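You operate a simulated robot arm through the tools that you are given. There is no shell and no other tool. Be economical: measure what you need, move in short steps, check, and stop when the job is done.

You run a simulated robot arm. Do the job below in one go: nothing can be reset, and whatever is moved stays where it is left.

Task
Put things in order on the tote bench top. At the end: one of the blue-band black rings from the tote bench top is on top of the silver cupped steel stub; the orange spring stands where the teal v block stood; the grey footed rod stands on top of the brown carton with a teal band; the teal v block stands where the grey footed rod stood; whatever was shut is shut again. Leave all else as you found it, and nothing knocked over.
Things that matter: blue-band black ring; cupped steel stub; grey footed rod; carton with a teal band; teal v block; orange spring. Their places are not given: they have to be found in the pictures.

It is judged by the outcome, as a careful person would: the job done as asked, and still so three seconds after it is handed in. It fails if anything else is knocked over, pushed out of place, dropped, spilled or broken.

Robot
A 6-joint arm with a two-finger parallel gripper, fixed in place. Base frame: the origin is at the foot of the arm, x ahead of it, y to its left, z up; the work surface is at about z = 0. Units: mm, rad, N and s.
With the tool pointing down near the work surface it reaches from about 140 to 580 mm from the base axis. Its first joint turns from -1.152 to 1.152 rad. Payload 2.1 kg.
The tool frame sits at the grasp point between the pads (the TCP): z along the fingers, y along the line on which they close. The tips reach 30 mm beyond it. The gripper opens to 94 mm. The fingers are 28 mm wide and 10 mm thick; the gripper's body (50 by 96 mm) begins 55 mm behind the TCP.
Orientation is that of the tool frame in the base frame, as [roll, pitch, yaw] about the fixed x, y, z axes, in that order (R = Rz(yaw) Ry(pitch) Rx(roll)). With the fingers straight down and closing along the base's y, the tool's x points along the base's -x, its y along +y and its z along -z.

Tools
- The arm moves only by the tool servo_tool. Its argument "series" is one flat list of numbers, 7 for each row, row after row: the turn, a rotation vector about the tool's x, y, z in units of 180 degrees (1.0 is 180 degrees), then the shift along the tool's x, y, z in units of 400 mm (1.0 is 400 mm), then the opening, from 0 (shut) to 1 (fully open). In form: [rx, ry, rz, x, y, z, grip, rx, ry, rz, x, y, z, grip, ...]. A call has 1 to 10 rows; each row is the pose to reach, as a shift and turn from the pose commanded when the call began, along the tool's axes at that moment. A call with a number of a shift or a turn outside -1 to 1 is refused whole. Each row takes 0.2 s and may step no farther than 50 mm and 0.15 rad from the row before; otherwise, or with a gripper value out of range, the whole call is refused. A pose out of reach is approached as far as the arm can. The call stops where the force on the tool passes 40 N (or 10 N more than at its start, if that is more) or the arm is blocked; 0.2 s more then pass. Each finger travels about 72 mm/s and halts on what it meets, pressing with about 35 N; the grip force reading is that of the motor and also rises with nothing between the fingers. The clock runs only during rows and for 0.2 s after the last one: add rows that repeat a pose to give the fingers time. It gives the time, the measured TCP pose, the force on the tool (base axes), the opening and the grip force at its end, in the units of the frame above (readings bear some noise), and new pictures: "show" is both (left out), scene, wrist or none.
- Cameras (640 x 400 px; columns grow to the right, rows downward): "scene" is fixed at [51.2, -372.9, 474.9]; the picture's right is [0.79, -0.61, 0.00], its down [-0.40, -0.52, -0.75] and it looks along [0.46, 0.60, -0.66] (base axes); focal length 214 px, centre (320, 200). "wrist" rides on the gripper at [-37, 0, -58] in the tool frame; the picture's right is [0.00, -1.00, 0.00], its down [0.97, 0.00, -0.24] and it looks along [0.24, 0.00, 0.97] (tool axes); focal length 218 px, centre (320, 200).
- probe_pixels(camera, pixels): for up to 12 pixels [column, row] of the newest picture of that camera ("zoom" is the newest enlarged one), the place [x, y, z] in the base frame of the surface seen there, good to about 3 mm. It takes no simulated time.
- inspect(camera, box): a new picture of the part [left, top, right, bottom] of that camera's present view, enlarged. It takes no simulated time.
- hand_in(): hands the job in; it is judged then, once.

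Work in short steps. Measure before you move; look again where a grasp or a placing could have gone wrong, and mend it. You have 80 turns and 120 pictures in all, those below and enlarged ones among them. Open the gripper and draw the arm clear of the work before you hand the job in, unless the task says otherwise; then end with one line.

The tools are called as a command line: name --argument value ..., lists and objects as JSON in quotes. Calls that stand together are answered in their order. servo_tool: Moves the arm, as the interface text tells. Its arguments: {"type":"object","properties":{"series":{"type":"array","items":{"type":"number"}},"show":{"type":"string","enum":["both","scene","wrist","none"]}},"required":["series"]} The other tools are called the same way: probe_pixels (camera, pixels) gives the place of the surface under pixels of a picture; inspect (camera, box) takes an enlarged picture of a part of a camera's view; hand_in () hands the job in.

At the start:

```text
clock: 0.0
tool_pos: [324.1, 84.5, 371.3]
tool_rot: [3.141, 0.001, -3.14]
ft_force: [0.0, -0.4, 0.0]
gripper_width: 93.9
finger_force: 0.1
```

scene: 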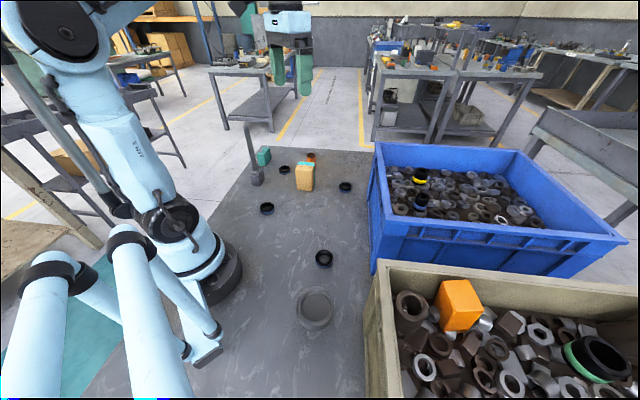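
wrist: 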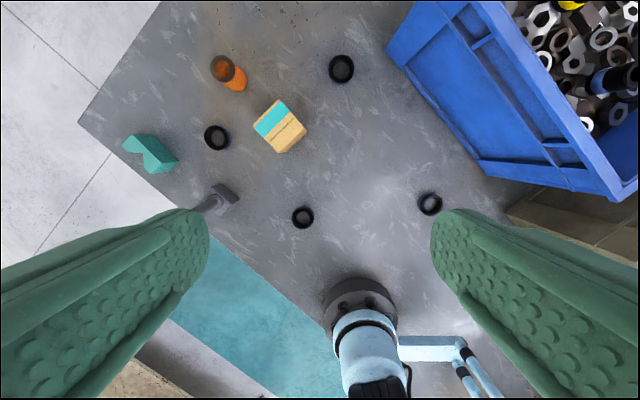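

The pictures show the rod at about (250,150), the V block (263,155), the carton (304,177), the spring (311,157) and several rings. I'll enlarge to identify them.

inspect --camera "scene" --box '[220, 110, 380, 210]'

inspect --camera "scene" --box '[240, 230, 400, 330]'

inspect --camera "scene" --box '[360, 140, 560, 265]'

inspect --camera "wrist" --box '[100, 30, 460, 255]'

```text
4.00 times, centred on (300, 160) of scene
```

zoom: 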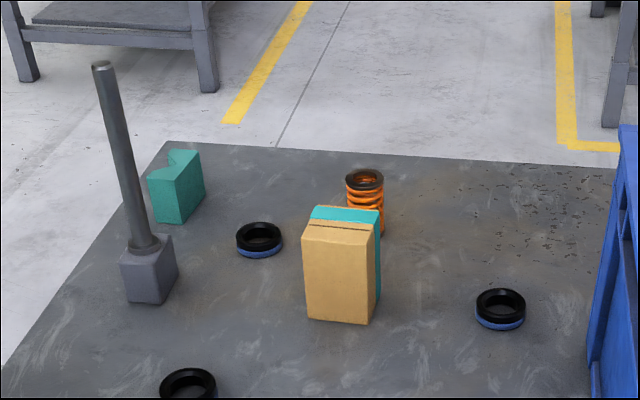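

```text
4.00 times, centred on (320, 280) of scene
```

zoom: 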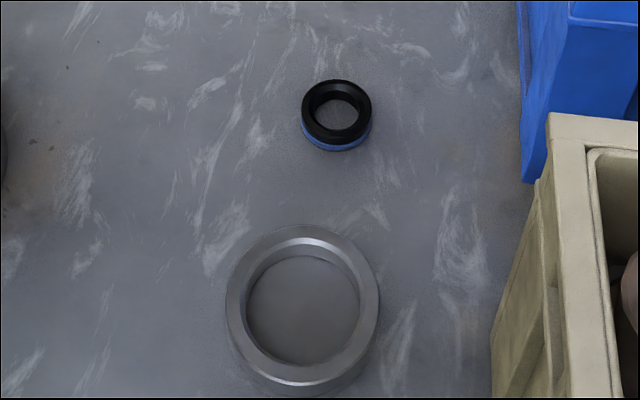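

```text
3.20 times, centred on (460, 202) of scene
```

zoom: 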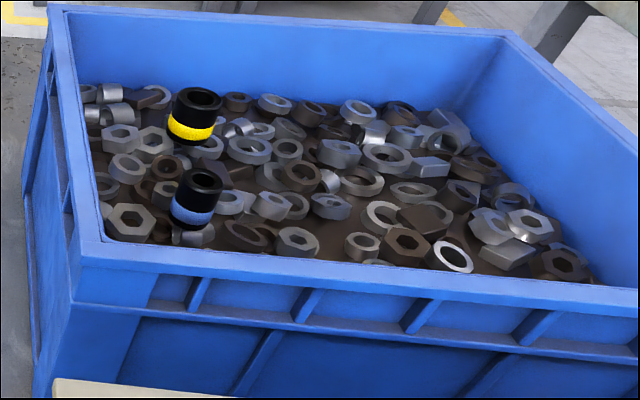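

```text
1.78 times, centred on (280, 142) of wrist
```

zoom: 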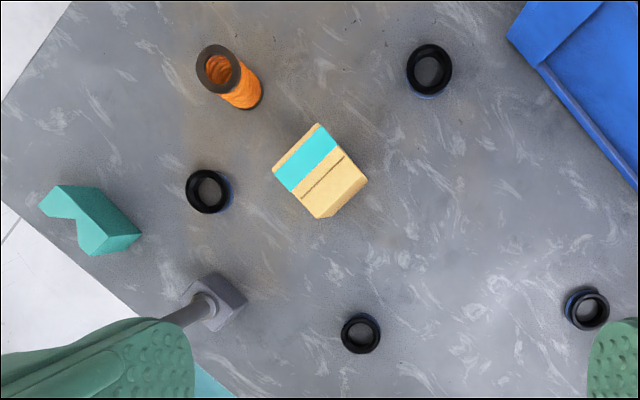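

Probing positions: the stub candidate (315,308), rings, rod, V block, carton and spring.

probe_pixels --camera "scene" --pixels '[[315, 308], [299, 305], [333, 305], [315, 289], [315, 324], [315, 331], [324, 252], [324, 260], [340, 258], [316, 258], [331, 258], [324, 266]]'

inspect --camera "scene" --box '[280, 240, 360, 290]'

probe_pixels --camera "wrist" --pixels '[[229, 197], [217, 137], [303, 217], [342, 68], [430, 203], [221, 68], [237, 80], [272, 118], [290, 137], [140, 140], [160, 155], [214, 200]]'

inspect --camera "scene" --box '[285, 270, 349, 340]'

```text
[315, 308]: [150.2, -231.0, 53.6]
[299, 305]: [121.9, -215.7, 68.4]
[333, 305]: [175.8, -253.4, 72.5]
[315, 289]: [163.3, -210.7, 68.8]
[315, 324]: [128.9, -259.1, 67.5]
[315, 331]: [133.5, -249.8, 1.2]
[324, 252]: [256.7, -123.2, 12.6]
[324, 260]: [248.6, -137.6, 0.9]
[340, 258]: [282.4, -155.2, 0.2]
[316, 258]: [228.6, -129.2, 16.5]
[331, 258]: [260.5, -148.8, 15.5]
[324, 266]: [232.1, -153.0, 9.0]
```

```text
8.00 times, centred on (320, 265) of scene
```

zoom: 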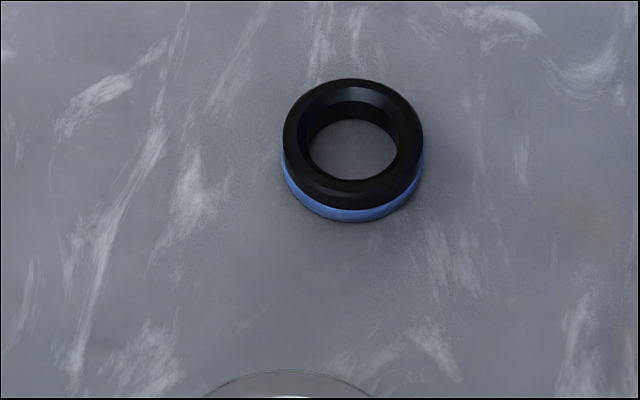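

```text
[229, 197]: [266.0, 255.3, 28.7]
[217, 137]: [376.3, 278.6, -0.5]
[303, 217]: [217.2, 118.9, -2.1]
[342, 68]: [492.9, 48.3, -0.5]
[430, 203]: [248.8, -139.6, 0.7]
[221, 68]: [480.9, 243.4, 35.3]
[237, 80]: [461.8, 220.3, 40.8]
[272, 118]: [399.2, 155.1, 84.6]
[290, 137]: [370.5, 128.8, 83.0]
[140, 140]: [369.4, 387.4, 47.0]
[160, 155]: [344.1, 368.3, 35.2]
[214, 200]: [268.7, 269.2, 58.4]
```

```text
5.71 times, centred on (317, 305) of scene
```

zoom: 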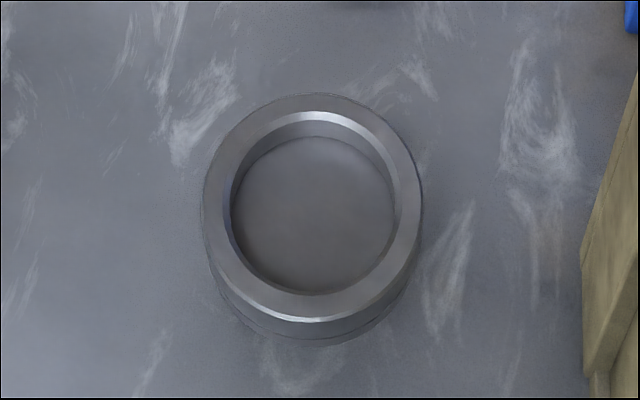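

The stub's centre is near (149,-235) with its rim at z≈70, and the cup floor is at z≈54. Next I'll zoom in on the rod and V block for geometry.

inspect --camera "scene" --box '[236, 120, 332, 195]'

```text
5.33 times, centred on (284, 158) of scene
```

zoom: 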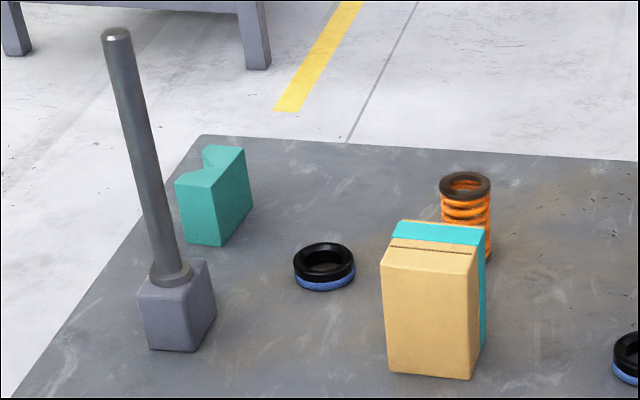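

probe_pixels --camera "zoom" --pixels '[[117, 31], [140, 130], [165, 250], [140, 291], [190, 290], [206, 264], [150, 345], [193, 345], [160, 275], [204, 340], [215, 300], [165, 320]]'

probe_pixels --camera "zoom" --pixels '[[180, 186], [220, 186], [241, 149], [210, 150], [188, 238], [219, 242], [250, 205], [386, 268], [470, 272], [400, 224], [485, 232], [391, 360]]'

probe_pixels --camera "zoom" --pixels '[[465, 370], [484, 340], [442, 188], [488, 188], [465, 175], [465, 197], [488, 245], [325, 245], [297, 262], [350, 262], [206, 172], [212, 200]]'

```text
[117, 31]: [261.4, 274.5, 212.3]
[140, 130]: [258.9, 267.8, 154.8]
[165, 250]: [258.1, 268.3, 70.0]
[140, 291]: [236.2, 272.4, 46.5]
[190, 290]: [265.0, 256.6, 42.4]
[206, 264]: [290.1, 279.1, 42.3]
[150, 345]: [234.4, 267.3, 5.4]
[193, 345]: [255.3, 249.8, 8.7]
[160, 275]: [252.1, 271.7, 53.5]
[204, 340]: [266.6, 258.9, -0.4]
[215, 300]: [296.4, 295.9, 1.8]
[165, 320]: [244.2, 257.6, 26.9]
```

```text
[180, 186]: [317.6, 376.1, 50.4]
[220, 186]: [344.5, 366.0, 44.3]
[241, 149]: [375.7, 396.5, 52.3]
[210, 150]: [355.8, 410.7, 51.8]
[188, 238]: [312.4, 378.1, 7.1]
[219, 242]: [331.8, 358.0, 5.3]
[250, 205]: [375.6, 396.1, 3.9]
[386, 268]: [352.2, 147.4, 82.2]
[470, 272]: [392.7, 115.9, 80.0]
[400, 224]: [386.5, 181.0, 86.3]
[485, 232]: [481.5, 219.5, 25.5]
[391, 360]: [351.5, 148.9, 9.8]
```

```text
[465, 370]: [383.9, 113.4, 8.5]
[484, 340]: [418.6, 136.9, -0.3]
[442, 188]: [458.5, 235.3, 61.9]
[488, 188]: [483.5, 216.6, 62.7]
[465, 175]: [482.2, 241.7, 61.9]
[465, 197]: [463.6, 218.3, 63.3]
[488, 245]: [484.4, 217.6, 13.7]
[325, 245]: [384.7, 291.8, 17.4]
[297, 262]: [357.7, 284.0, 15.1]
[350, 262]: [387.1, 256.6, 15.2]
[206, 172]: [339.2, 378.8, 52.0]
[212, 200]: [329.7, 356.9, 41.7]
```

The rod's axis is at about (261,274), its top is z≈212, and its foot is about 45 high. The carton top is at z≈84, centred near (387,148). The V block is near (344,384) and the spring near (472,229). I'll move above the rod with the tips clear of it, then check.

servo_tool --series '[0, 0, 0, 0.03, 0.09, 0.03, 1, 0, 0, 0, 0.06, 0.18, 0.06, 1, 0, 0, 0, 0.09, 0.27, 0.09, 1, 0, 0, 0, 0.12, 0.37, 0.12, 1, 0, 0, 0, 0.158, 0.47375, 0.15, 1, 0, 0, 0, 0.158, 0.47375, 0.15, 1]'

```text
clock: 1.4
tool_pos: [257.8, 275.8, 311.2]
tool_rot: [3.141, 0.002, 3.141]
ft_force: [-0.8, 0.0, -0.3]
gripper_width: 94.2
finger_force: 0.1
```

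scene: 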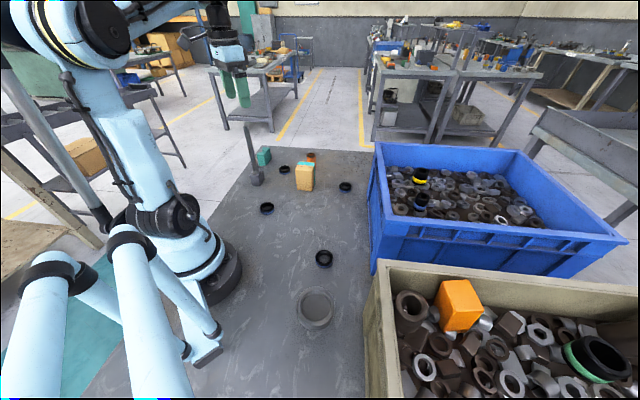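
wrist: 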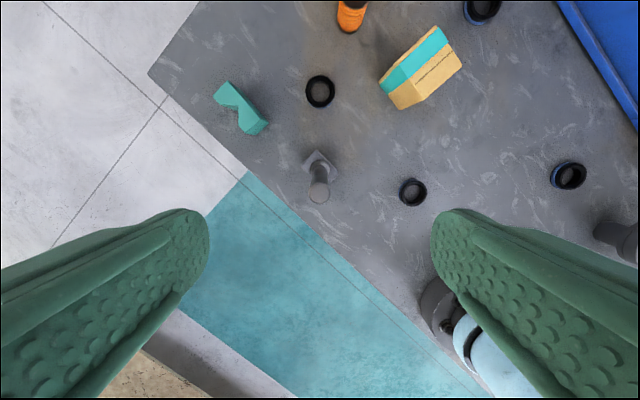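

Rod top is at (319,196). I'll probe it with the foot corners and the V block.

probe_pixels --camera "wrist" --pixels '[[319, 196], [312, 196], [326, 196], [319, 202], [335, 165], [306, 160], [317, 152], [225, 86], [240, 100], [255, 120], [250, 130], [245, 125]]'

inspect --camera "wrist" --box '[200, 70, 360, 220]'

```text
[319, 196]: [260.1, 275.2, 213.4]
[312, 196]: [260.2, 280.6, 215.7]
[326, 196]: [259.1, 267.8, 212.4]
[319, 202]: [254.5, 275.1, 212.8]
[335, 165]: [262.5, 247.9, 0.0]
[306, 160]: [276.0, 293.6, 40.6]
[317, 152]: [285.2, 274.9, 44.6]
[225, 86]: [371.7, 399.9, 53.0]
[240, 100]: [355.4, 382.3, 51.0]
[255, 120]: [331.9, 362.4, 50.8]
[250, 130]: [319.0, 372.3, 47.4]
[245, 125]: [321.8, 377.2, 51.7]
```

```text
2.67 times, centred on (280, 145) of wrist
```

zoom: 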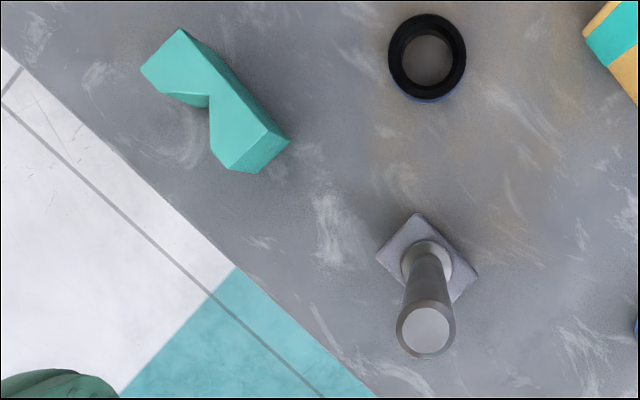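

The rod axis is at about (261,275), almost under the TCP. I'll descend to TCP z≈178 and close.

servo_tool --series '[0, 0, 0, -0.005, 0, 0.11, 1, 0, 0, 0, -0.005, 0, 0.22, 1, 0, 0, 0, -0.005, 0, 0.33, 1, 0, 0, 0, -0.005, 0, 0.33, 1]'

```text
clock: 2.4
tool_pos: [261.4, 276.8, 179.4]
tool_rot: [3.139, 0.001, -3.14]
ft_force: [0.2, -0.5, 0.2]
gripper_width: 94.1
finger_force: 0.0
```

scene: 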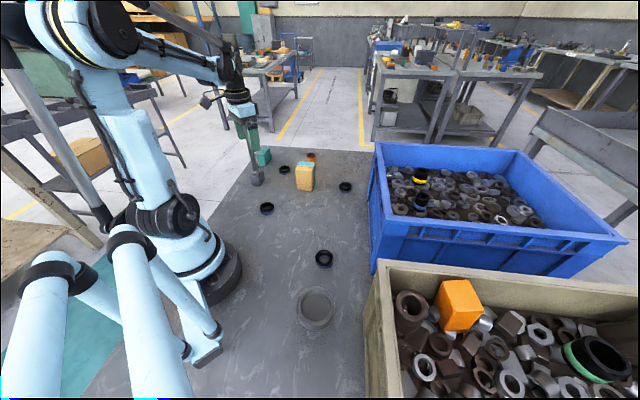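
wrist: 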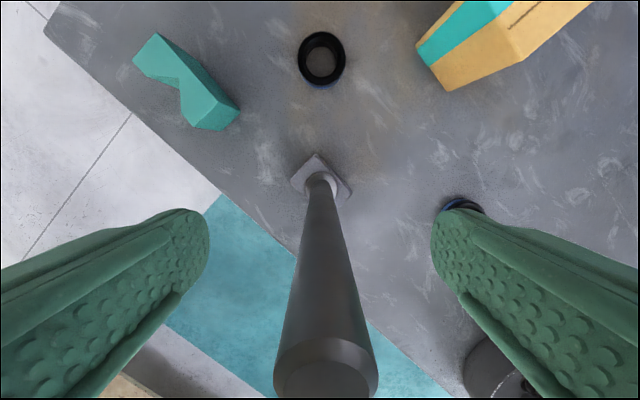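

The rod is centred between the fingers (column ~325), so I'll close.

servo_tool --series '[0, 0, 0, 0, 0, 0, 0.5, 0, 0, 0, 0, 0, 0, 0.25, 0, 0, 0, 0, 0, 0, 0.1, 0, 0, 0, 0, 0, 0, 0, 0, 0, 0, 0, 0, 0, 0]' --show "wrist"

servo_tool --series '[0, 0, 0, 0, 0, 0, 0, 0, 0, 0, 0, 0, -0.03, 0]'

```text
clock: 3.6
tool_pos: [260.8, 274.8, 180.2]
tool_rot: [3.138, 0.002, -3.14]
ft_force: [0.0, -3.5, 0.2]
gripper_width: 16.7
finger_force: 35.4
```

wrist: 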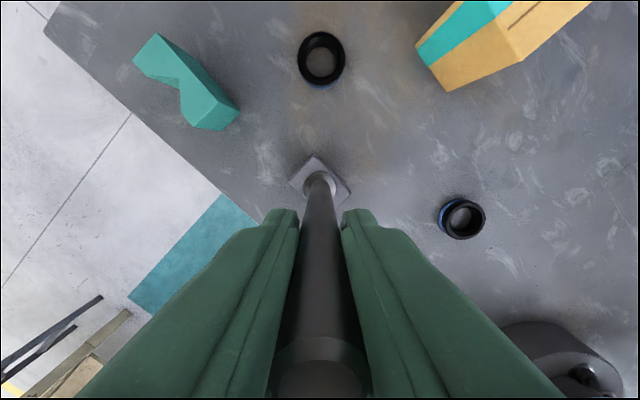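

```text
clock: 4.2
tool_pos: [260.9, 276.6, 190.9]
tool_rot: [3.139, 0.003, -3.141]
ft_force: [1.0, 0.1, -7.9]
gripper_width: 16.6
finger_force: 35.1
```

scene: 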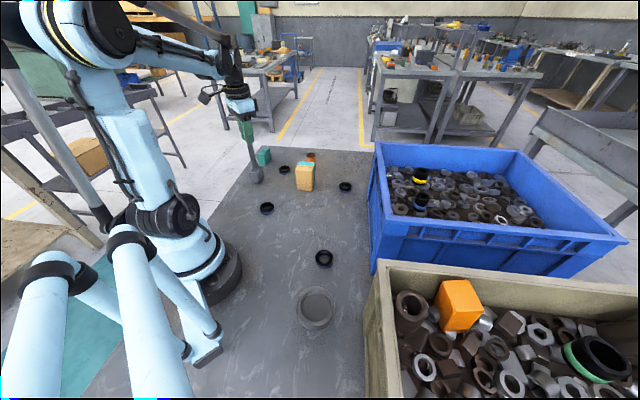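
wrist: 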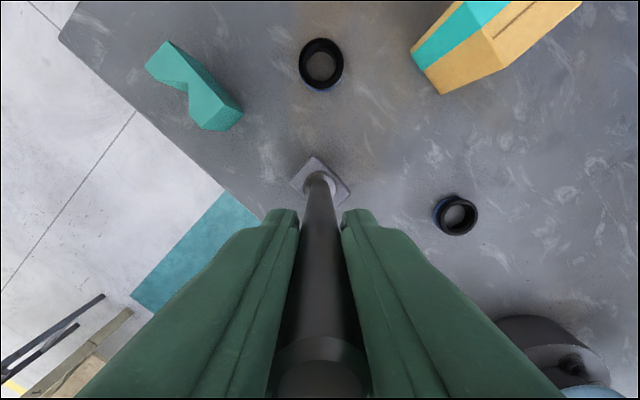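

The rod is held (about 8 N) and rising straight. I'll lift to TCP z≈288.

servo_tool --series '[0, 0, 0, 0, 0, -0.08, 0, 0, 0, 0, 0, 0, -0.16, 0, 0, 0, 0, 0, 0, -0.245, 0, 0, 0, 0, 0, 0, -0.245, 0]' --show "wrist"

inspect --camera "scene" --box '[222, 100, 350, 200]'

```text
clock: 5.2
tool_pos: [258.1, 272.0, 288.0]
tool_rot: [3.139, 0.001, -3.141]
ft_force: [0.5, 0.3, -8.3]
gripper_width: 16.5
finger_force: 35.0
```

wrist: 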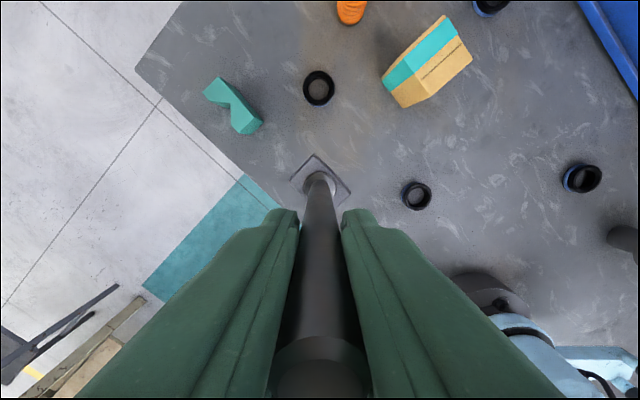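

```text
4.00 times, centred on (286, 150) of scene
```

zoom: 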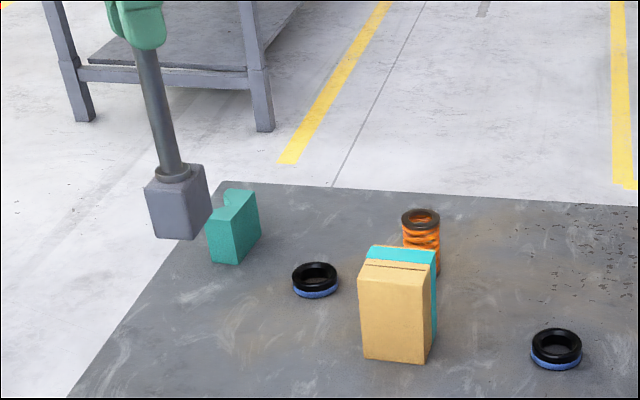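

The rod hangs vertically, and I'll now measure the carton top corners carefully in the wrist and scene views.

probe_pixels --camera "wrist" --pixels '[[445, 18], [460, 42], [395, 90], [386, 77], [415, 52], [440, 40], [432, 28], [425, 68], [314, 155], [350, 194], [246, 120], [210, 88]]'

probe_pixels --camera "zoom" --pixels '[[362, 283], [424, 288], [372, 248], [434, 255], [400, 265], [395, 280], [404, 250], [366, 355], [420, 360], [432, 345]]'

inspect --camera "wrist" --box '[340, 0, 500, 120]'

```text
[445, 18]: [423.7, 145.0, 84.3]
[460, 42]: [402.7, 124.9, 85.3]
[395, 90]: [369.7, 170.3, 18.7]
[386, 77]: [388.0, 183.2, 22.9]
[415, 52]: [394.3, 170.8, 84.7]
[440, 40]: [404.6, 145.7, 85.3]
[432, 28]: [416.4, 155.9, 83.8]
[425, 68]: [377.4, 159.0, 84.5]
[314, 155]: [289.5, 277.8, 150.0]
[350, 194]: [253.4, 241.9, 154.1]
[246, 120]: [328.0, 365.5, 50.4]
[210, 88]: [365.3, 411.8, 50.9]
```

```text
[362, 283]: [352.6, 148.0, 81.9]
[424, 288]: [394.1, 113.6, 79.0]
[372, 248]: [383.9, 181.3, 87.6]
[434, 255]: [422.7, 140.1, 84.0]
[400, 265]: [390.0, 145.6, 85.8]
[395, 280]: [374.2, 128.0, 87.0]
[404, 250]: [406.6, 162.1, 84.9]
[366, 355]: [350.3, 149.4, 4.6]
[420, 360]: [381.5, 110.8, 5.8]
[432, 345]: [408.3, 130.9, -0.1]
```

```text
3.33 times, centred on (420, 60) of wrist
```

zoom: 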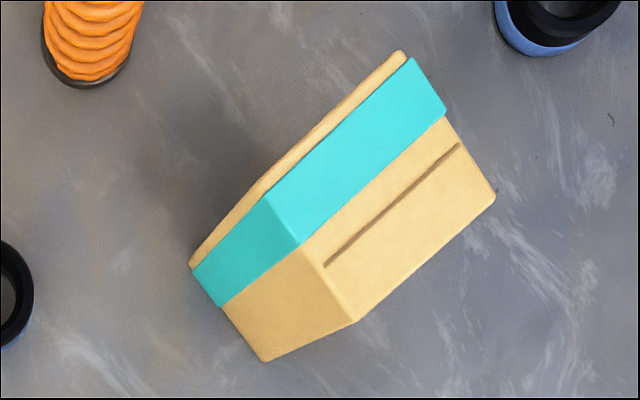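

Carton top: centre ≈ (389,147), z≈85, 54×46 mm. I'll carry the rod over it at the same height.

servo_tool --series '[0, 0, 0, -0.06, -0.06, 0, 0, 0, 0, 0, -0.125, -0.125, 0, 0, 0, 0, 0, -0.19, -0.19, 0, 0, 0, 0, 0, -0.255, -0.255, 0, 0, 0, 0, 0, -0.3175, -0.3175, 0, 0, 0, 0, 0, -0.3175, -0.3175, 0, 0, 0, 0, 0, -0.3175, -0.3175, 0, 0]'

inspect --camera "scene" --box '[256, 110, 352, 200]'

inspect --camera "wrist" --box '[260, 100, 400, 220]'

```text
clock: 6.8
tool_pos: [388.8, 148.4, 291.3]
tool_rot: [3.139, 0.002, -3.14]
ft_force: [0.3, 0.1, -8.5]
gripper_width: 16.7
finger_force: 35.5
```

scene: 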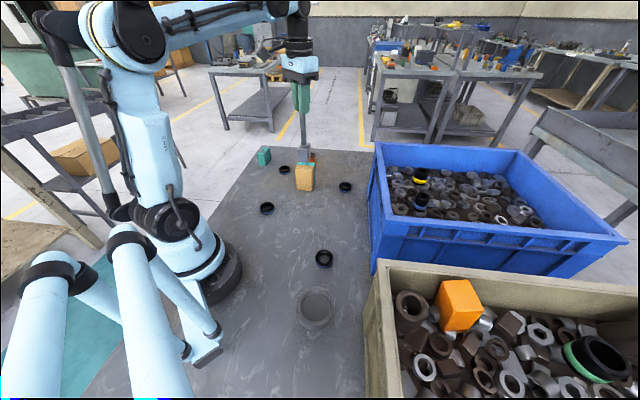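
wrist: 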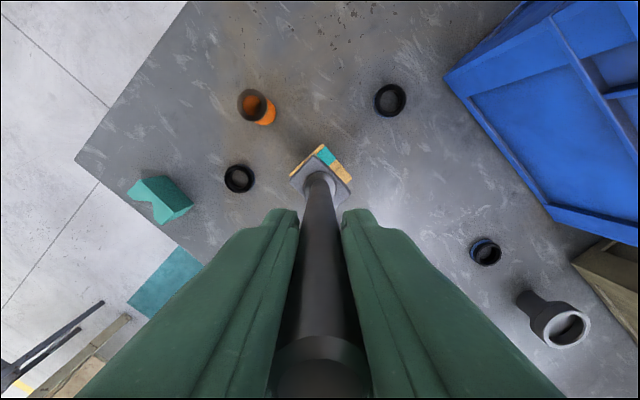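

```text
4.44 times, centred on (304, 155) of scene
```

zoom: 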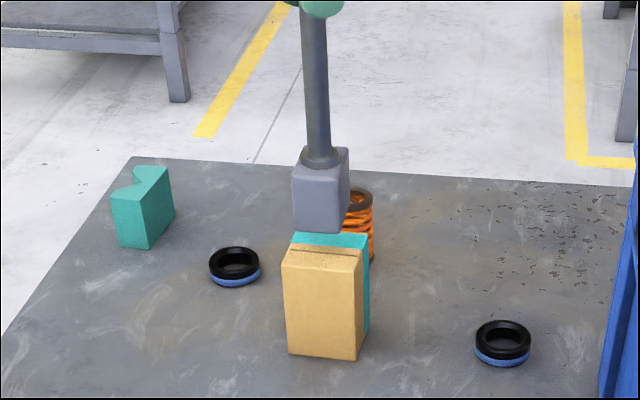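

```text
3.33 times, centred on (330, 160) of wrist
```

zoom: 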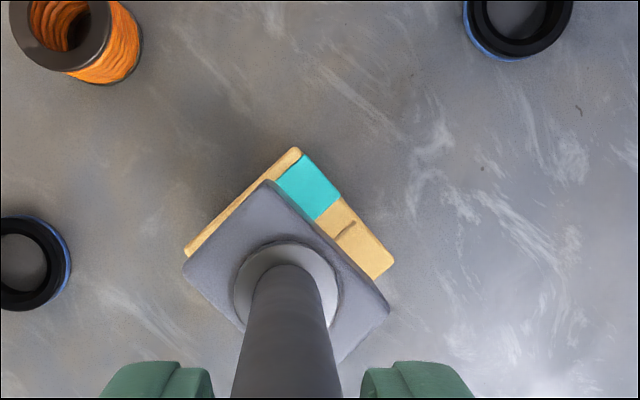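

The foot is above the carton at about the right spot. I'll descend 19 mm and check alignment.

servo_tool --series '[0, 0, 0, 0, 0, 0.025, 0, 0, 0, 0, 0, 0, 0.0475, 0, 0, 0, 0, 0, 0, 0.0475, 0]' --show "wrist"

inspect --camera "scene" --box '[272, 140, 336, 200]'

inspect --camera "wrist" --box '[270, 120, 370, 220]'

```text
clock: 7.6
tool_pos: [388.0, 147.7, 269.6]
tool_rot: [3.139, 0.001, -3.139]
ft_force: [-0.5, 0.3, -8.7]
gripper_width: 16.6
finger_force: 35.1
```

wrist: 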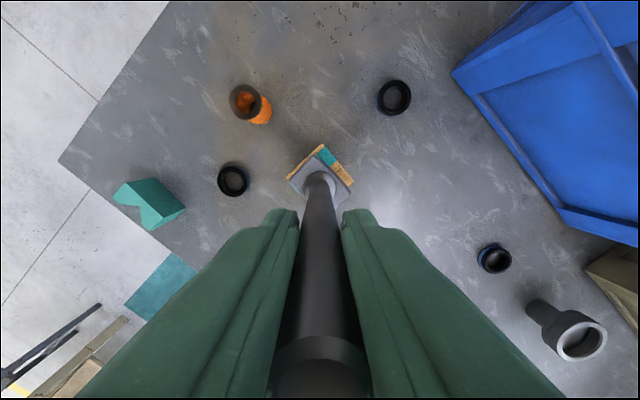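

```text
6.67 times, centred on (304, 170) of scene
```

zoom: 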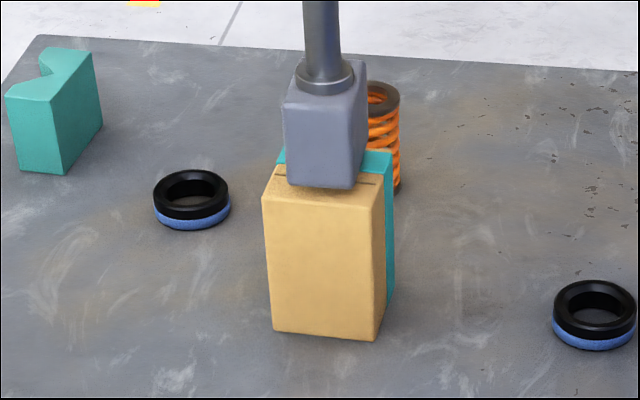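

```text
4.00 times, centred on (320, 170) of wrist
```

zoom: 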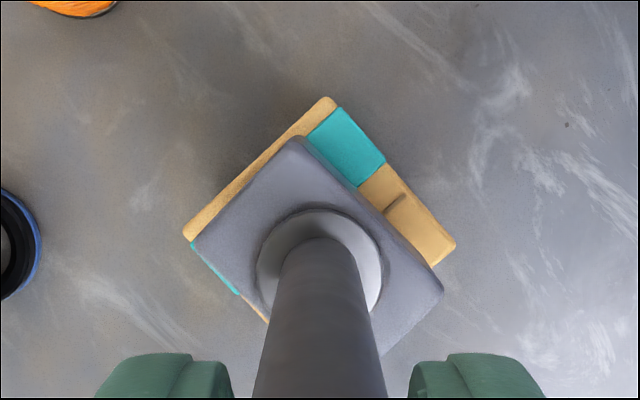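

I'll probe the foot edges and carton edges to verify the centring before lowering.

inspect --camera "scene" --box '[288, 140, 328, 180]'

probe_pixels --camera "scene" --pixels '[[299, 167], [306, 167], [309, 167], [310, 165], [311, 163], [312, 161], [303, 155], [298, 155], [309, 155], [304, 152]]'

```text
10.00 times, centred on (308, 160) of scene
```

zoom: 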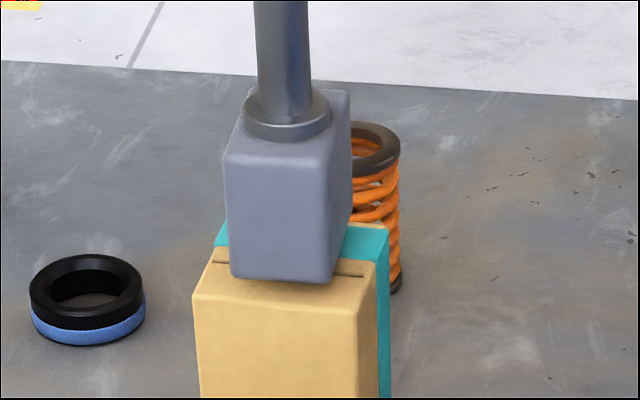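

```text
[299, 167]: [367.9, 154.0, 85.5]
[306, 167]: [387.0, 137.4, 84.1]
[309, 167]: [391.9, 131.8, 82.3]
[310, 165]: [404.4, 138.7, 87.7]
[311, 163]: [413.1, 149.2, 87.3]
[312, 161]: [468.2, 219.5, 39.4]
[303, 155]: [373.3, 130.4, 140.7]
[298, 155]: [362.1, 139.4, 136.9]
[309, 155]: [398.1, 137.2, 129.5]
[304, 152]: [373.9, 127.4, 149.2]
```

probe_pixels --camera "zoom" --pixels '[[230, 170], [322, 180], [348, 110], [348, 200], [236, 265], [325, 272], [280, 272], [228, 200], [345, 215], [218, 240]]'

```text
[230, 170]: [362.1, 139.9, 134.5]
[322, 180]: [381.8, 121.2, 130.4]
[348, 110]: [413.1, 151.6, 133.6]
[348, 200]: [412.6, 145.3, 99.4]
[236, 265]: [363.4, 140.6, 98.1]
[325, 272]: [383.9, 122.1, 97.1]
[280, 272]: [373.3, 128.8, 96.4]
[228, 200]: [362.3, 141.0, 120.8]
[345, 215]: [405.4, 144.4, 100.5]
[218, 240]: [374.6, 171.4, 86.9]
```

The foot's centre is (387.5,144.5) and the carton's is (389,147). I'll shift +1.5/+2 mm and lower until the measured weight drops.

servo_tool --series '[0, 0, 0, -0.004, 0.005, 0, 0, 0, 0, 0, -0.004, 0.005, 0.01, 0, 0, 0, 0, -0.004, 0.005, 0.01, 0]' --show "none"

inspect --camera "scene" --box '[288, 150, 328, 190]'

```text
clock: 8.4
tool_pos: [390.5, 149.6, 267.9]
tool_rot: [3.139, 0.0, -3.141]
ft_force: [1.5, 0.2, -8.3]
gripper_width: 16.6
finger_force: 35.1
```

```text
10.00 times, centred on (308, 170) of scene
```

zoom: 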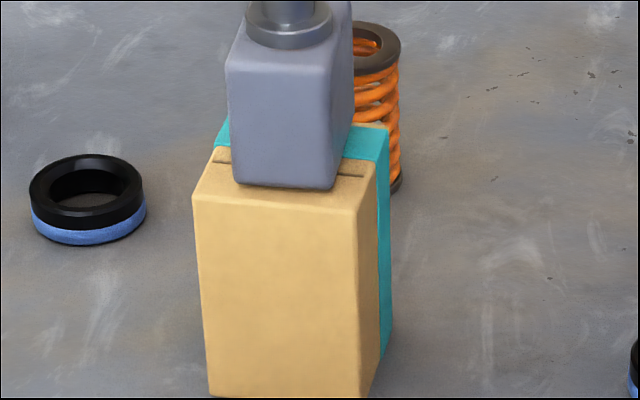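

The rod is still hanging (8.3 N), with a small gap left. I'll lower 1.6 mm at a time.

servo_tool --series '[0, 0, 0, 0, 0, 0.004, 0, 0, 0, 0, 0, 0, 0.004, 0]' --show "none"

servo_tool --series '[0, 0, 0, 0, 0, 0.004, 0, 0, 0, 0, 0, 0, 0.004, 0]' --show "none"

```text
clock: 9.0
tool_pos: [390.9, 150.0, 264.1]
tool_rot: [3.141, 0.002, -3.138]
ft_force: [-0.4, 0.3, 16.7]
gripper_width: 16.5
finger_force: 35.0
```

```text
clock: 9.6
tool_pos: [390.7, 149.1, 263.2]
tool_rot: [3.139, 0.002, -3.14]
ft_force: [0.3, 1.0, 28.2]
gripper_width: 16.8
finger_force: 35.1
```

Contact made. I'll back off 2 mm to unload, then open slowly.

servo_tool --series '[0, 0, 0, 0, 0, -0.005, 0, 0, 0, 0, 0, 0, -0.005, 0]' --show "none"

servo_tool --series '[0, 0, 0, 0, 0, 0, 0.2, 0, 0, 0, 0, 0, 0, 0.3, 0, 0, 0, 0, 0, 0, 0.45, 0, 0, 0, 0, 0, 0, 0.45]' --show "wrist"

inspect --camera "scene" --box '[264, 100, 344, 200]'

```text
clock: 10.2
tool_pos: [390.6, 150.6, 264.2]
tool_rot: [3.139, 0.003, -3.14]
ft_force: [-0.2, -0.2, -7.9]
gripper_width: 16.8
finger_force: 35.4
```

```text
clock: 11.2
tool_pos: [390.4, 151.5, 264.8]
tool_rot: [3.14, 0.001, -3.139]
ft_force: [0.8, -0.5, -0.2]
gripper_width: 42.4
finger_force: 0.1
```

wrist: 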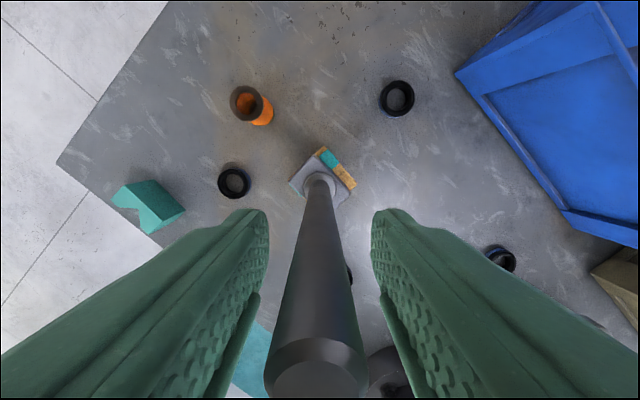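

```text
4.00 times, centred on (304, 150) of scene
```

zoom: 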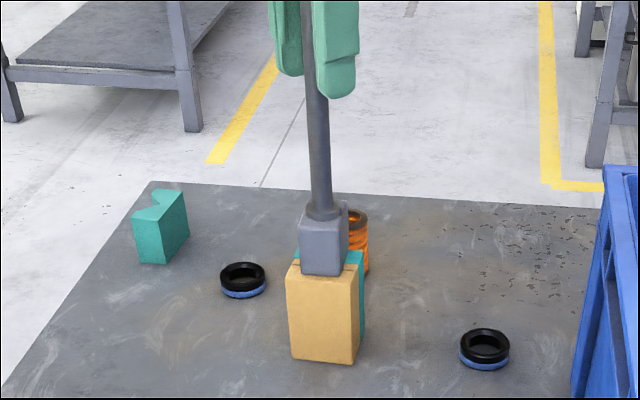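

The rod stands well. However, reaching the spring (at 26°, 525 mm) would sweep the forearm close to this 297 mm high rod. So I'll regrip it now and park it on clear bench near (300,-10), then put it back on the carton after the spring has moved.

servo_tool --series '[0, 0, 0, 0, 0, 0, 0.2, 0, 0, 0, 0, 0, 0, 0.1, 0, 0, 0, 0, 0, 0, 0, 0, 0, 0, 0, 0, 0, 0]' --show "none"

servo_tool --series '[0, 0, 0, 0, 0, -0.03, 0, 0, 0, 0, 0, 0, -0.06, 0, 0, 0, 0, 0.06, -0.1, -0.06, 0, 0, 0, 0, 0.12, -0.2, -0.06, 0, 0, 0, 0, 0.18, -0.3, -0.06, 0, 0, 0, 0, 0.2275, -0.3975, -0.06, 0, 0, 0, 0, 0.2275, -0.3975, -0.06, 0]'

```text
clock: 12.2
tool_pos: [391.0, 151.1, 264.7]
tool_rot: [3.139, 0.001, -3.142]
ft_force: [0.3, 1.2, 0.6]
gripper_width: 16.5
finger_force: 34.7
```

```text
clock: 13.8
tool_pos: [300.4, -6.4, 291.6]
tool_rot: [3.14, 0.004, -3.139]
ft_force: [0.5, 0.1, -7.2]
gripper_width: 16.5
finger_force: 34.9
```

scene: 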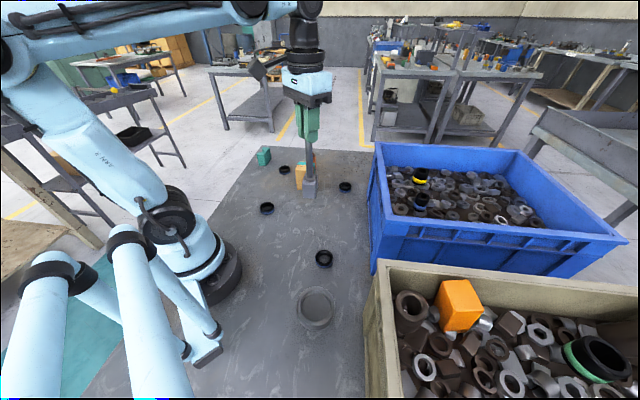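
wrist: 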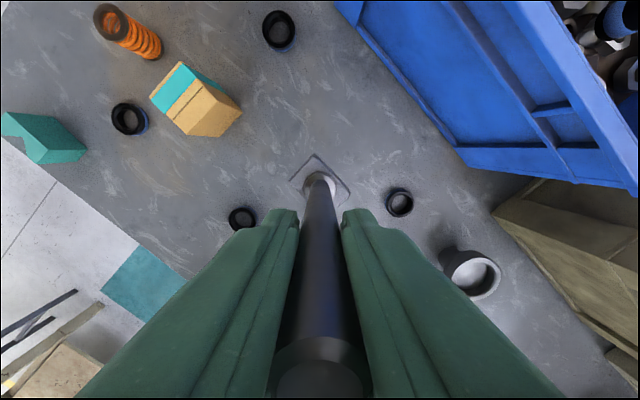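

The spot below is clear, so I'll lower to about 4 mm above the bench, then creep.

servo_tool --series '[0, 0, 0, 0, 0, 0.1, 0, 0, 0, 0, 0, 0, 0.2, 0, 0, 0, 0, 0, 0, 0.262, 0, 0, 0, 0, 0, 0, 0.262, 0]' --show "none"

servo_tool --series '[0, 0, 0, 0, 0, 0.004, 0, 0, 0, 0, 0, 0, 0.004, 0]' --show "none"

servo_tool --series '[0, 0, 0, 0, 0, 0.004, 0, 0, 0, 0, 0, 0, 0.004, 0]' --show "none"

```text
clock: 14.8
tool_pos: [300.8, -7.9, 186.4]
tool_rot: [3.139, 0.003, -3.14]
ft_force: [-0.8, 0.1, -7.2]
gripper_width: 16.6
finger_force: 34.7
```

```text
clock: 15.4
tool_pos: [299.3, -8.7, 183.1]
tool_rot: [3.139, 0.0, -3.139]
ft_force: [0.8, 0.2, -7.7]
gripper_width: 16.8
finger_force: 35.2
```

```text
clock: 16.0
tool_pos: [300.6, -8.6, 181.3]
tool_rot: [3.14, 0.002, -3.14]
ft_force: [0.3, 0.1, -7.9]
gripper_width: 16.6
finger_force: 35.4
```

servo_tool --series '[0, 0, 0, 0, 0, 0.004, 0, 0, 0, 0, 0, 0, 0.004, 0]' --show "none"

```text
clock: 16.6
tool_pos: [300.7, -8.6, 180.6]
tool_rot: [3.139, 0.002, -3.139]
ft_force: [-2.2, -0.1, 0.8]
gripper_width: 16.7
finger_force: 35.6
```

The weight is taken by the bench (force ≈ 0). I'll open and rise clear.

servo_tool --series '[0, 0, 0, 0, 0, 0, 0.25, 0, 0, 0, 0, 0, 0, 0.4, 0, 0, 0, 0, 0, 0, 0.5, 0, 0, 0, 0, 0, -0.08, 0.5, 0, 0, 0, 0, 0, -0.18, 0.7, 0, 0, 0, 0, 0, -0.28, 1, 0, 0, 0, 0, 0, -0.28, 1]'

```text
clock: 18.2
tool_pos: [301.6, -7.5, 289.9]
tool_rot: [-3.141, 0.003, 3.142]
ft_force: [-0.3, -1.4, 0.2]
gripper_width: 94.1
finger_force: 0.0
```

scene: 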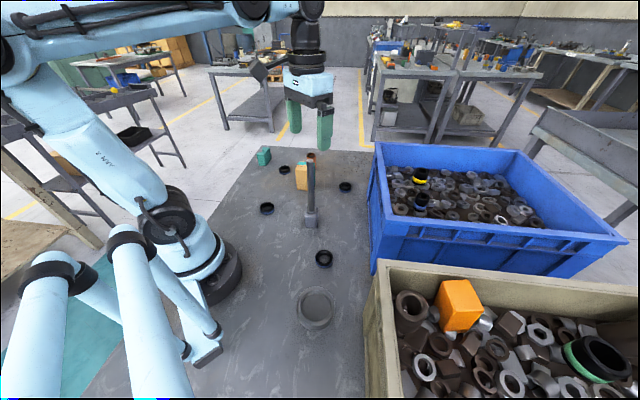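
wrist: 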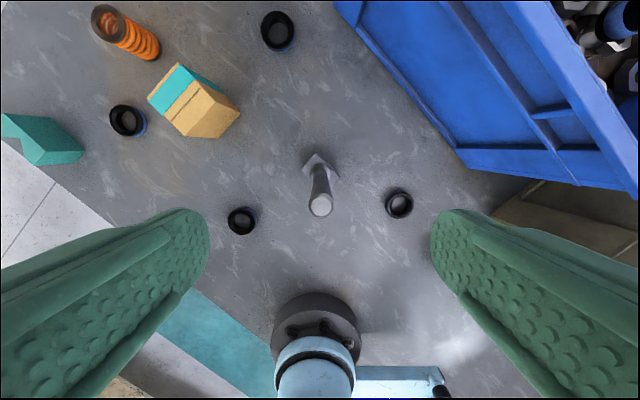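

The rod is parked upright. Next I'll move above the V block near (344,384), turning about 49° so the fingers close along its length.

servo_tool --series '[0, 0, 0.045, -0.012, 0.11, 0, 1, 0, 0, 0.09, -0.024, 0.22, 0, 1, 0, 0, 0.135, -0.036, 0.33, 0, 1, 0, 0, 0.18, -0.048, 0.44, 0, 1, 0, 0, 0.225, -0.06, 0.55, 0, 1, 0, 0, 0.272, -0.072, 0.66, 0, 1, 0, 0, 0.272, -0.084, 0.77, 0, 1, 0, 0, 0.272, -0.096, 0.88, 0, 1, 0, 0, 0.272, -0.109, 0.985, 0, 1, 0, 0, 0.272, -0.109, 0.985, 0, 1]'

```text
clock: 20.4
tool_pos: [343.7, 385.9, 291.8]
tool_rot: [3.138, 0.0, 2.289]
ft_force: [0.1, -0.9, 0.6]
gripper_width: 93.9
finger_force: 0.1
```

scene: 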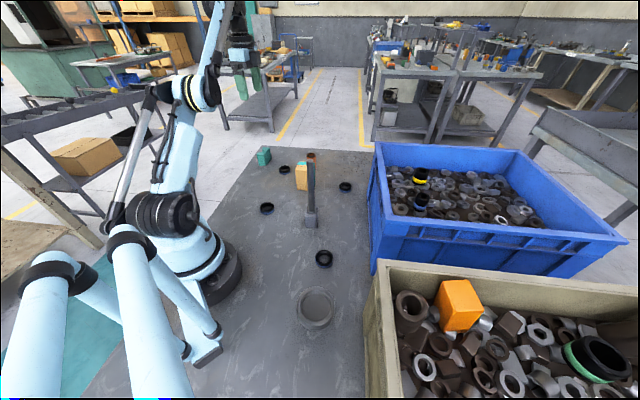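
wrist: 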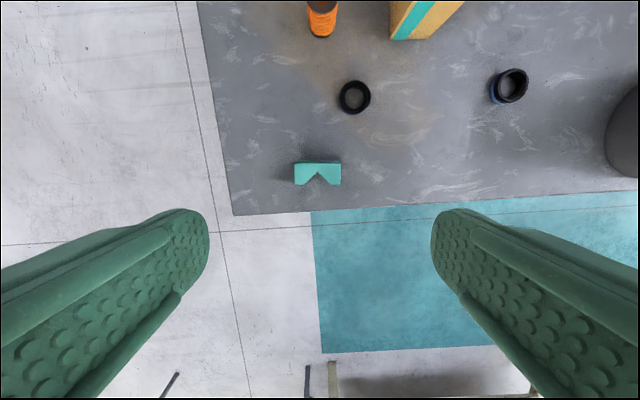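

The block is square to the tool. I'll probe its top corners.

inspect --camera "wrist" --box '[270, 140, 366, 200]'

probe_pixels --camera "wrist" --pixels '[[297, 165], [338, 165], [297, 182], [338, 182], [318, 168], [296, 173], [339, 173]]'

```text
6.67 times, centred on (318, 170) of wrist
```

zoom: 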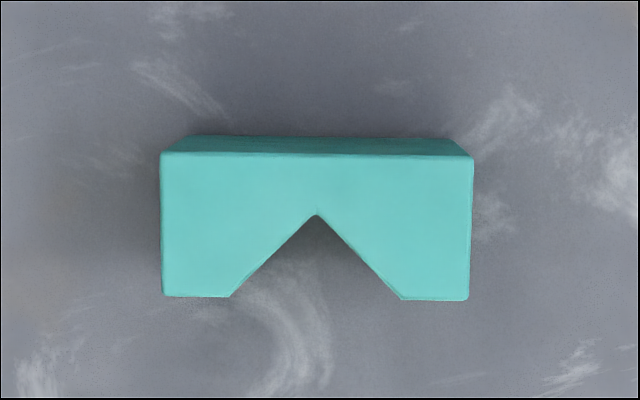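

```text
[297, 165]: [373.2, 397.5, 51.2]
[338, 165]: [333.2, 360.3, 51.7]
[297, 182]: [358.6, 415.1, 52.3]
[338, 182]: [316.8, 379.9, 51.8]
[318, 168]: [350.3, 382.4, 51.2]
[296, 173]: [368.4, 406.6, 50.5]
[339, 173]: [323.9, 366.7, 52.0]
```

The block centre is at (345.4,388.2), with its long axis at 41°. I'll shift slightly and descend to TCP z≈100 to check before the final drop.

servo_tool --series '[0, 0, 0, 0.006, 0.009, 0.12, 1, 0, 0, 0, 0.006, 0.009, 0.24, 1, 0, 0, 0, 0.006, 0.009, 0.36, 1, 0, 0, 0, 0.006, 0.009, 0.4775, 1, 0, 0, 0, 0.006, 0.009, 0.4775, 1]'

```text
clock: 21.6
tool_pos: [389.7, 435.4, 126.7]
tool_rot: [3.14, 0.0, 2.289]
ft_force: [-0.6, 0.8, 0.3]
gripper_width: 94.1
finger_force: 0.0
out of reach, approached as far as the arm can: row 2, 3, 4, 5
```

scene: 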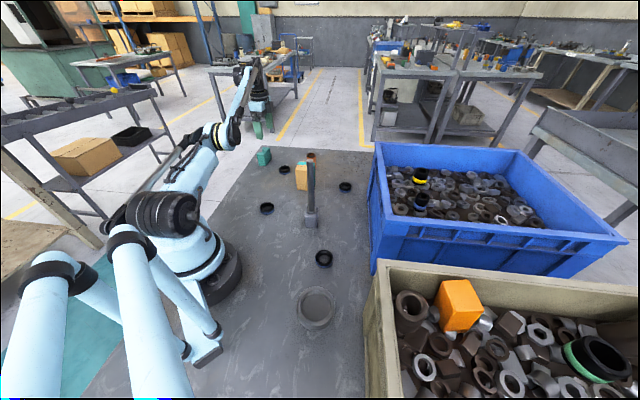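
wrist: 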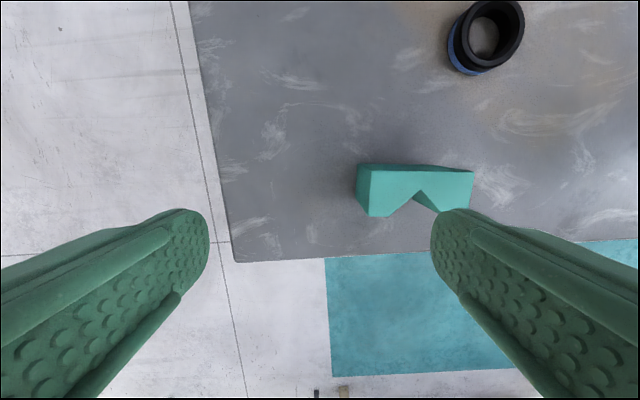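

The solver stretched the arm outward to (390,435,127), so I'll go back up to regain a normal posture. First I'll raise and see how it responds.

servo_tool --series '[0, 0, 0, 0, 0, -0.1, 1, 0, 0, 0, 0, 0, -0.1, 1]' --show "scene"

```text
clock: 22.2
tool_pos: [382.4, 429.8, 159.3]
tool_rot: [3.138, 0.001, 2.289]
ft_force: [1.0, 0.4, 0.7]
gripper_width: 93.9
finger_force: 0.0
out of reach, approached as far as the arm can: row 1, 2
```

scene: 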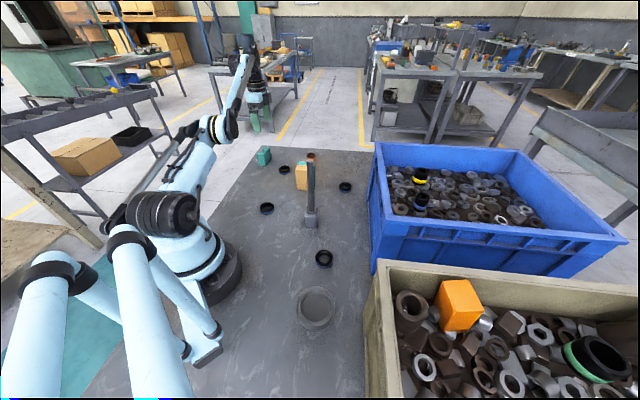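

servo_tool --series '[0, 0, 0, 0, 0, -0.12, 1, 0, 0, 0, 0, 0, -0.24, 1, 0, 0, 0, 0, 0, -0.36, 1, 0, 0, 0, 0, 0, -0.38, 1, 0, 0, 0, 0, 0, -0.38, 1]' --show "scene"

```text
clock: 23.4
tool_pos: [349.1, 392.5, 277.5]
tool_rot: [3.136, 0.0, 2.289]
ft_force: [-0.3, -0.4, 0.0]
gripper_width: 93.8
finger_force: 0.0
out of reach, approached as far as the arm can: row 1, 2, 3, 4, 5
```

scene: 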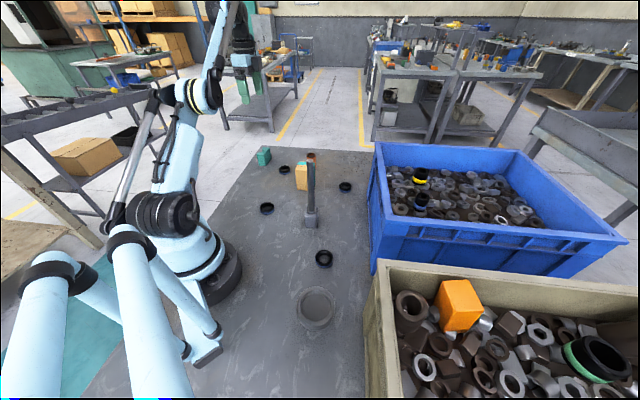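

The pose at z≈291 was right at the full-stretch sphere, which locked the elbow straight. I'll retreat inward and up to bend the elbow again.

servo_tool --series '[0, 0, 0, -0.012, -0.1, 0, 1, 0, 0, 0, -0.024, -0.2, 0, 1, 0, 0, 0, -0.036, -0.3, 0, 1, 0, 0, 0, -0.048, -0.4, 0, 1, 0, 0, 0, -0.048, -0.4, 0, 1]' --show "scene"

```text
clock: 24.6
tool_pos: [306.8, 347.9, 276.4]
tool_rot: [3.139, -0.001, 2.289]
ft_force: [0.2, 0.4, 0.2]
gripper_width: 94.1
finger_force: 0.0
out of reach, approached as far as the arm can: row 2, 3, 4, 5
```

scene: 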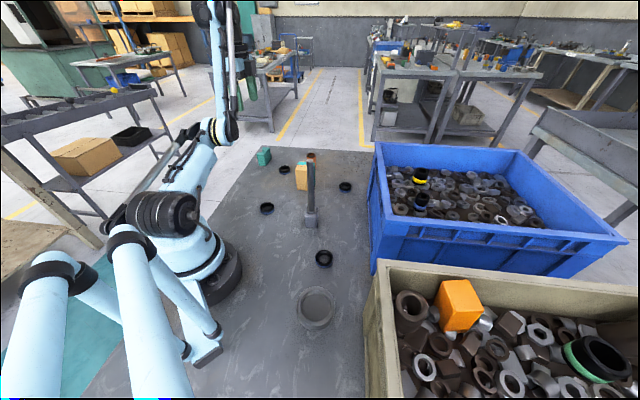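

The arm is now in the elbow-down branch and limited there. I'll stretch it fully outward and upward in free air so it passes through straight, then retract.

servo_tool --series '[0, 0, 0, 0.011, 0.093, -0.06, 1, 0, 0, 0, 0.022, 0.186, -0.12, 1, 0, 0, 0, 0.033, 0.279, -0.18, 1, 0, 0, 0, 0.044, 0.372, -0.24, 1, 0, 0, 0, 0.055, 0.465, -0.3, 1, 0, 0, 0, 0.066, 0.558, -0.36, 1, 0, 0, 0, 0.077, 0.651, -0.42, 1, 0, 0, 0, 0.088, 0.744, -0.48, 1, 0, 0, 0, 0.088, 0.744, -0.48, 1]' --show "scene"

```text
clock: 26.6
tool_pos: [336.2, 380.8, 303.3]
tool_rot: [3.139, 0.0, 2.289]
ft_force: [-0.1, 0.3, -0.5]
gripper_width: 94.0
finger_force: 0.1
out of reach, approached as far as the arm can: row 2, 3, 4, 5, 6, 7, 8, 9
```

scene: 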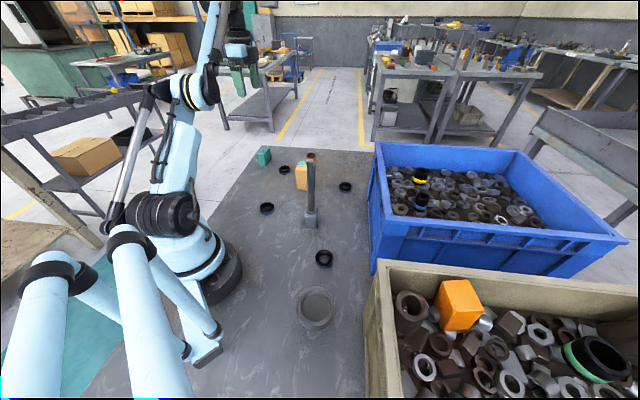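

servo_tool --series '[0, 0, 0, -0.012, -0.1, 0, 1, 0, 0, 0, -0.024, -0.2, 0, 1, 0, 0, 0, -0.036, -0.3, 0, 1, 0, 0, 0, -0.048, -0.4, 0, 1, 0, 0, 0, -0.06, -0.5, 0, 1, 0, 0, 0, -0.072, -0.6, 0.07, 1, 0, 0, 0, -0.084, -0.7, 0.14, 1, 0, 0, 0, -0.096, -0.8, 0.21, 1, 0, 0, 0, -0.096, -0.8, 0.28, 1, 0, 0, 0, -0.096, -0.8, 0.28, 1]' --show "scene"

```text
clock: 28.8
tool_pos: [294.6, 362.2, 261.5]
tool_rot: [3.138, 0.001, 2.29]
ft_force: [0.3, -0.4, 0.0]
gripper_width: 93.9
finger_force: 0.2
out of reach, approached as far as the arm can: row 2, 3, 4, 5, 6, 7, 8, 9, 10
```

scene: 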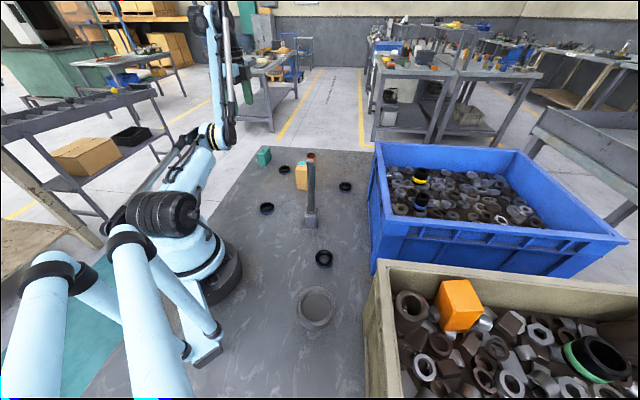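

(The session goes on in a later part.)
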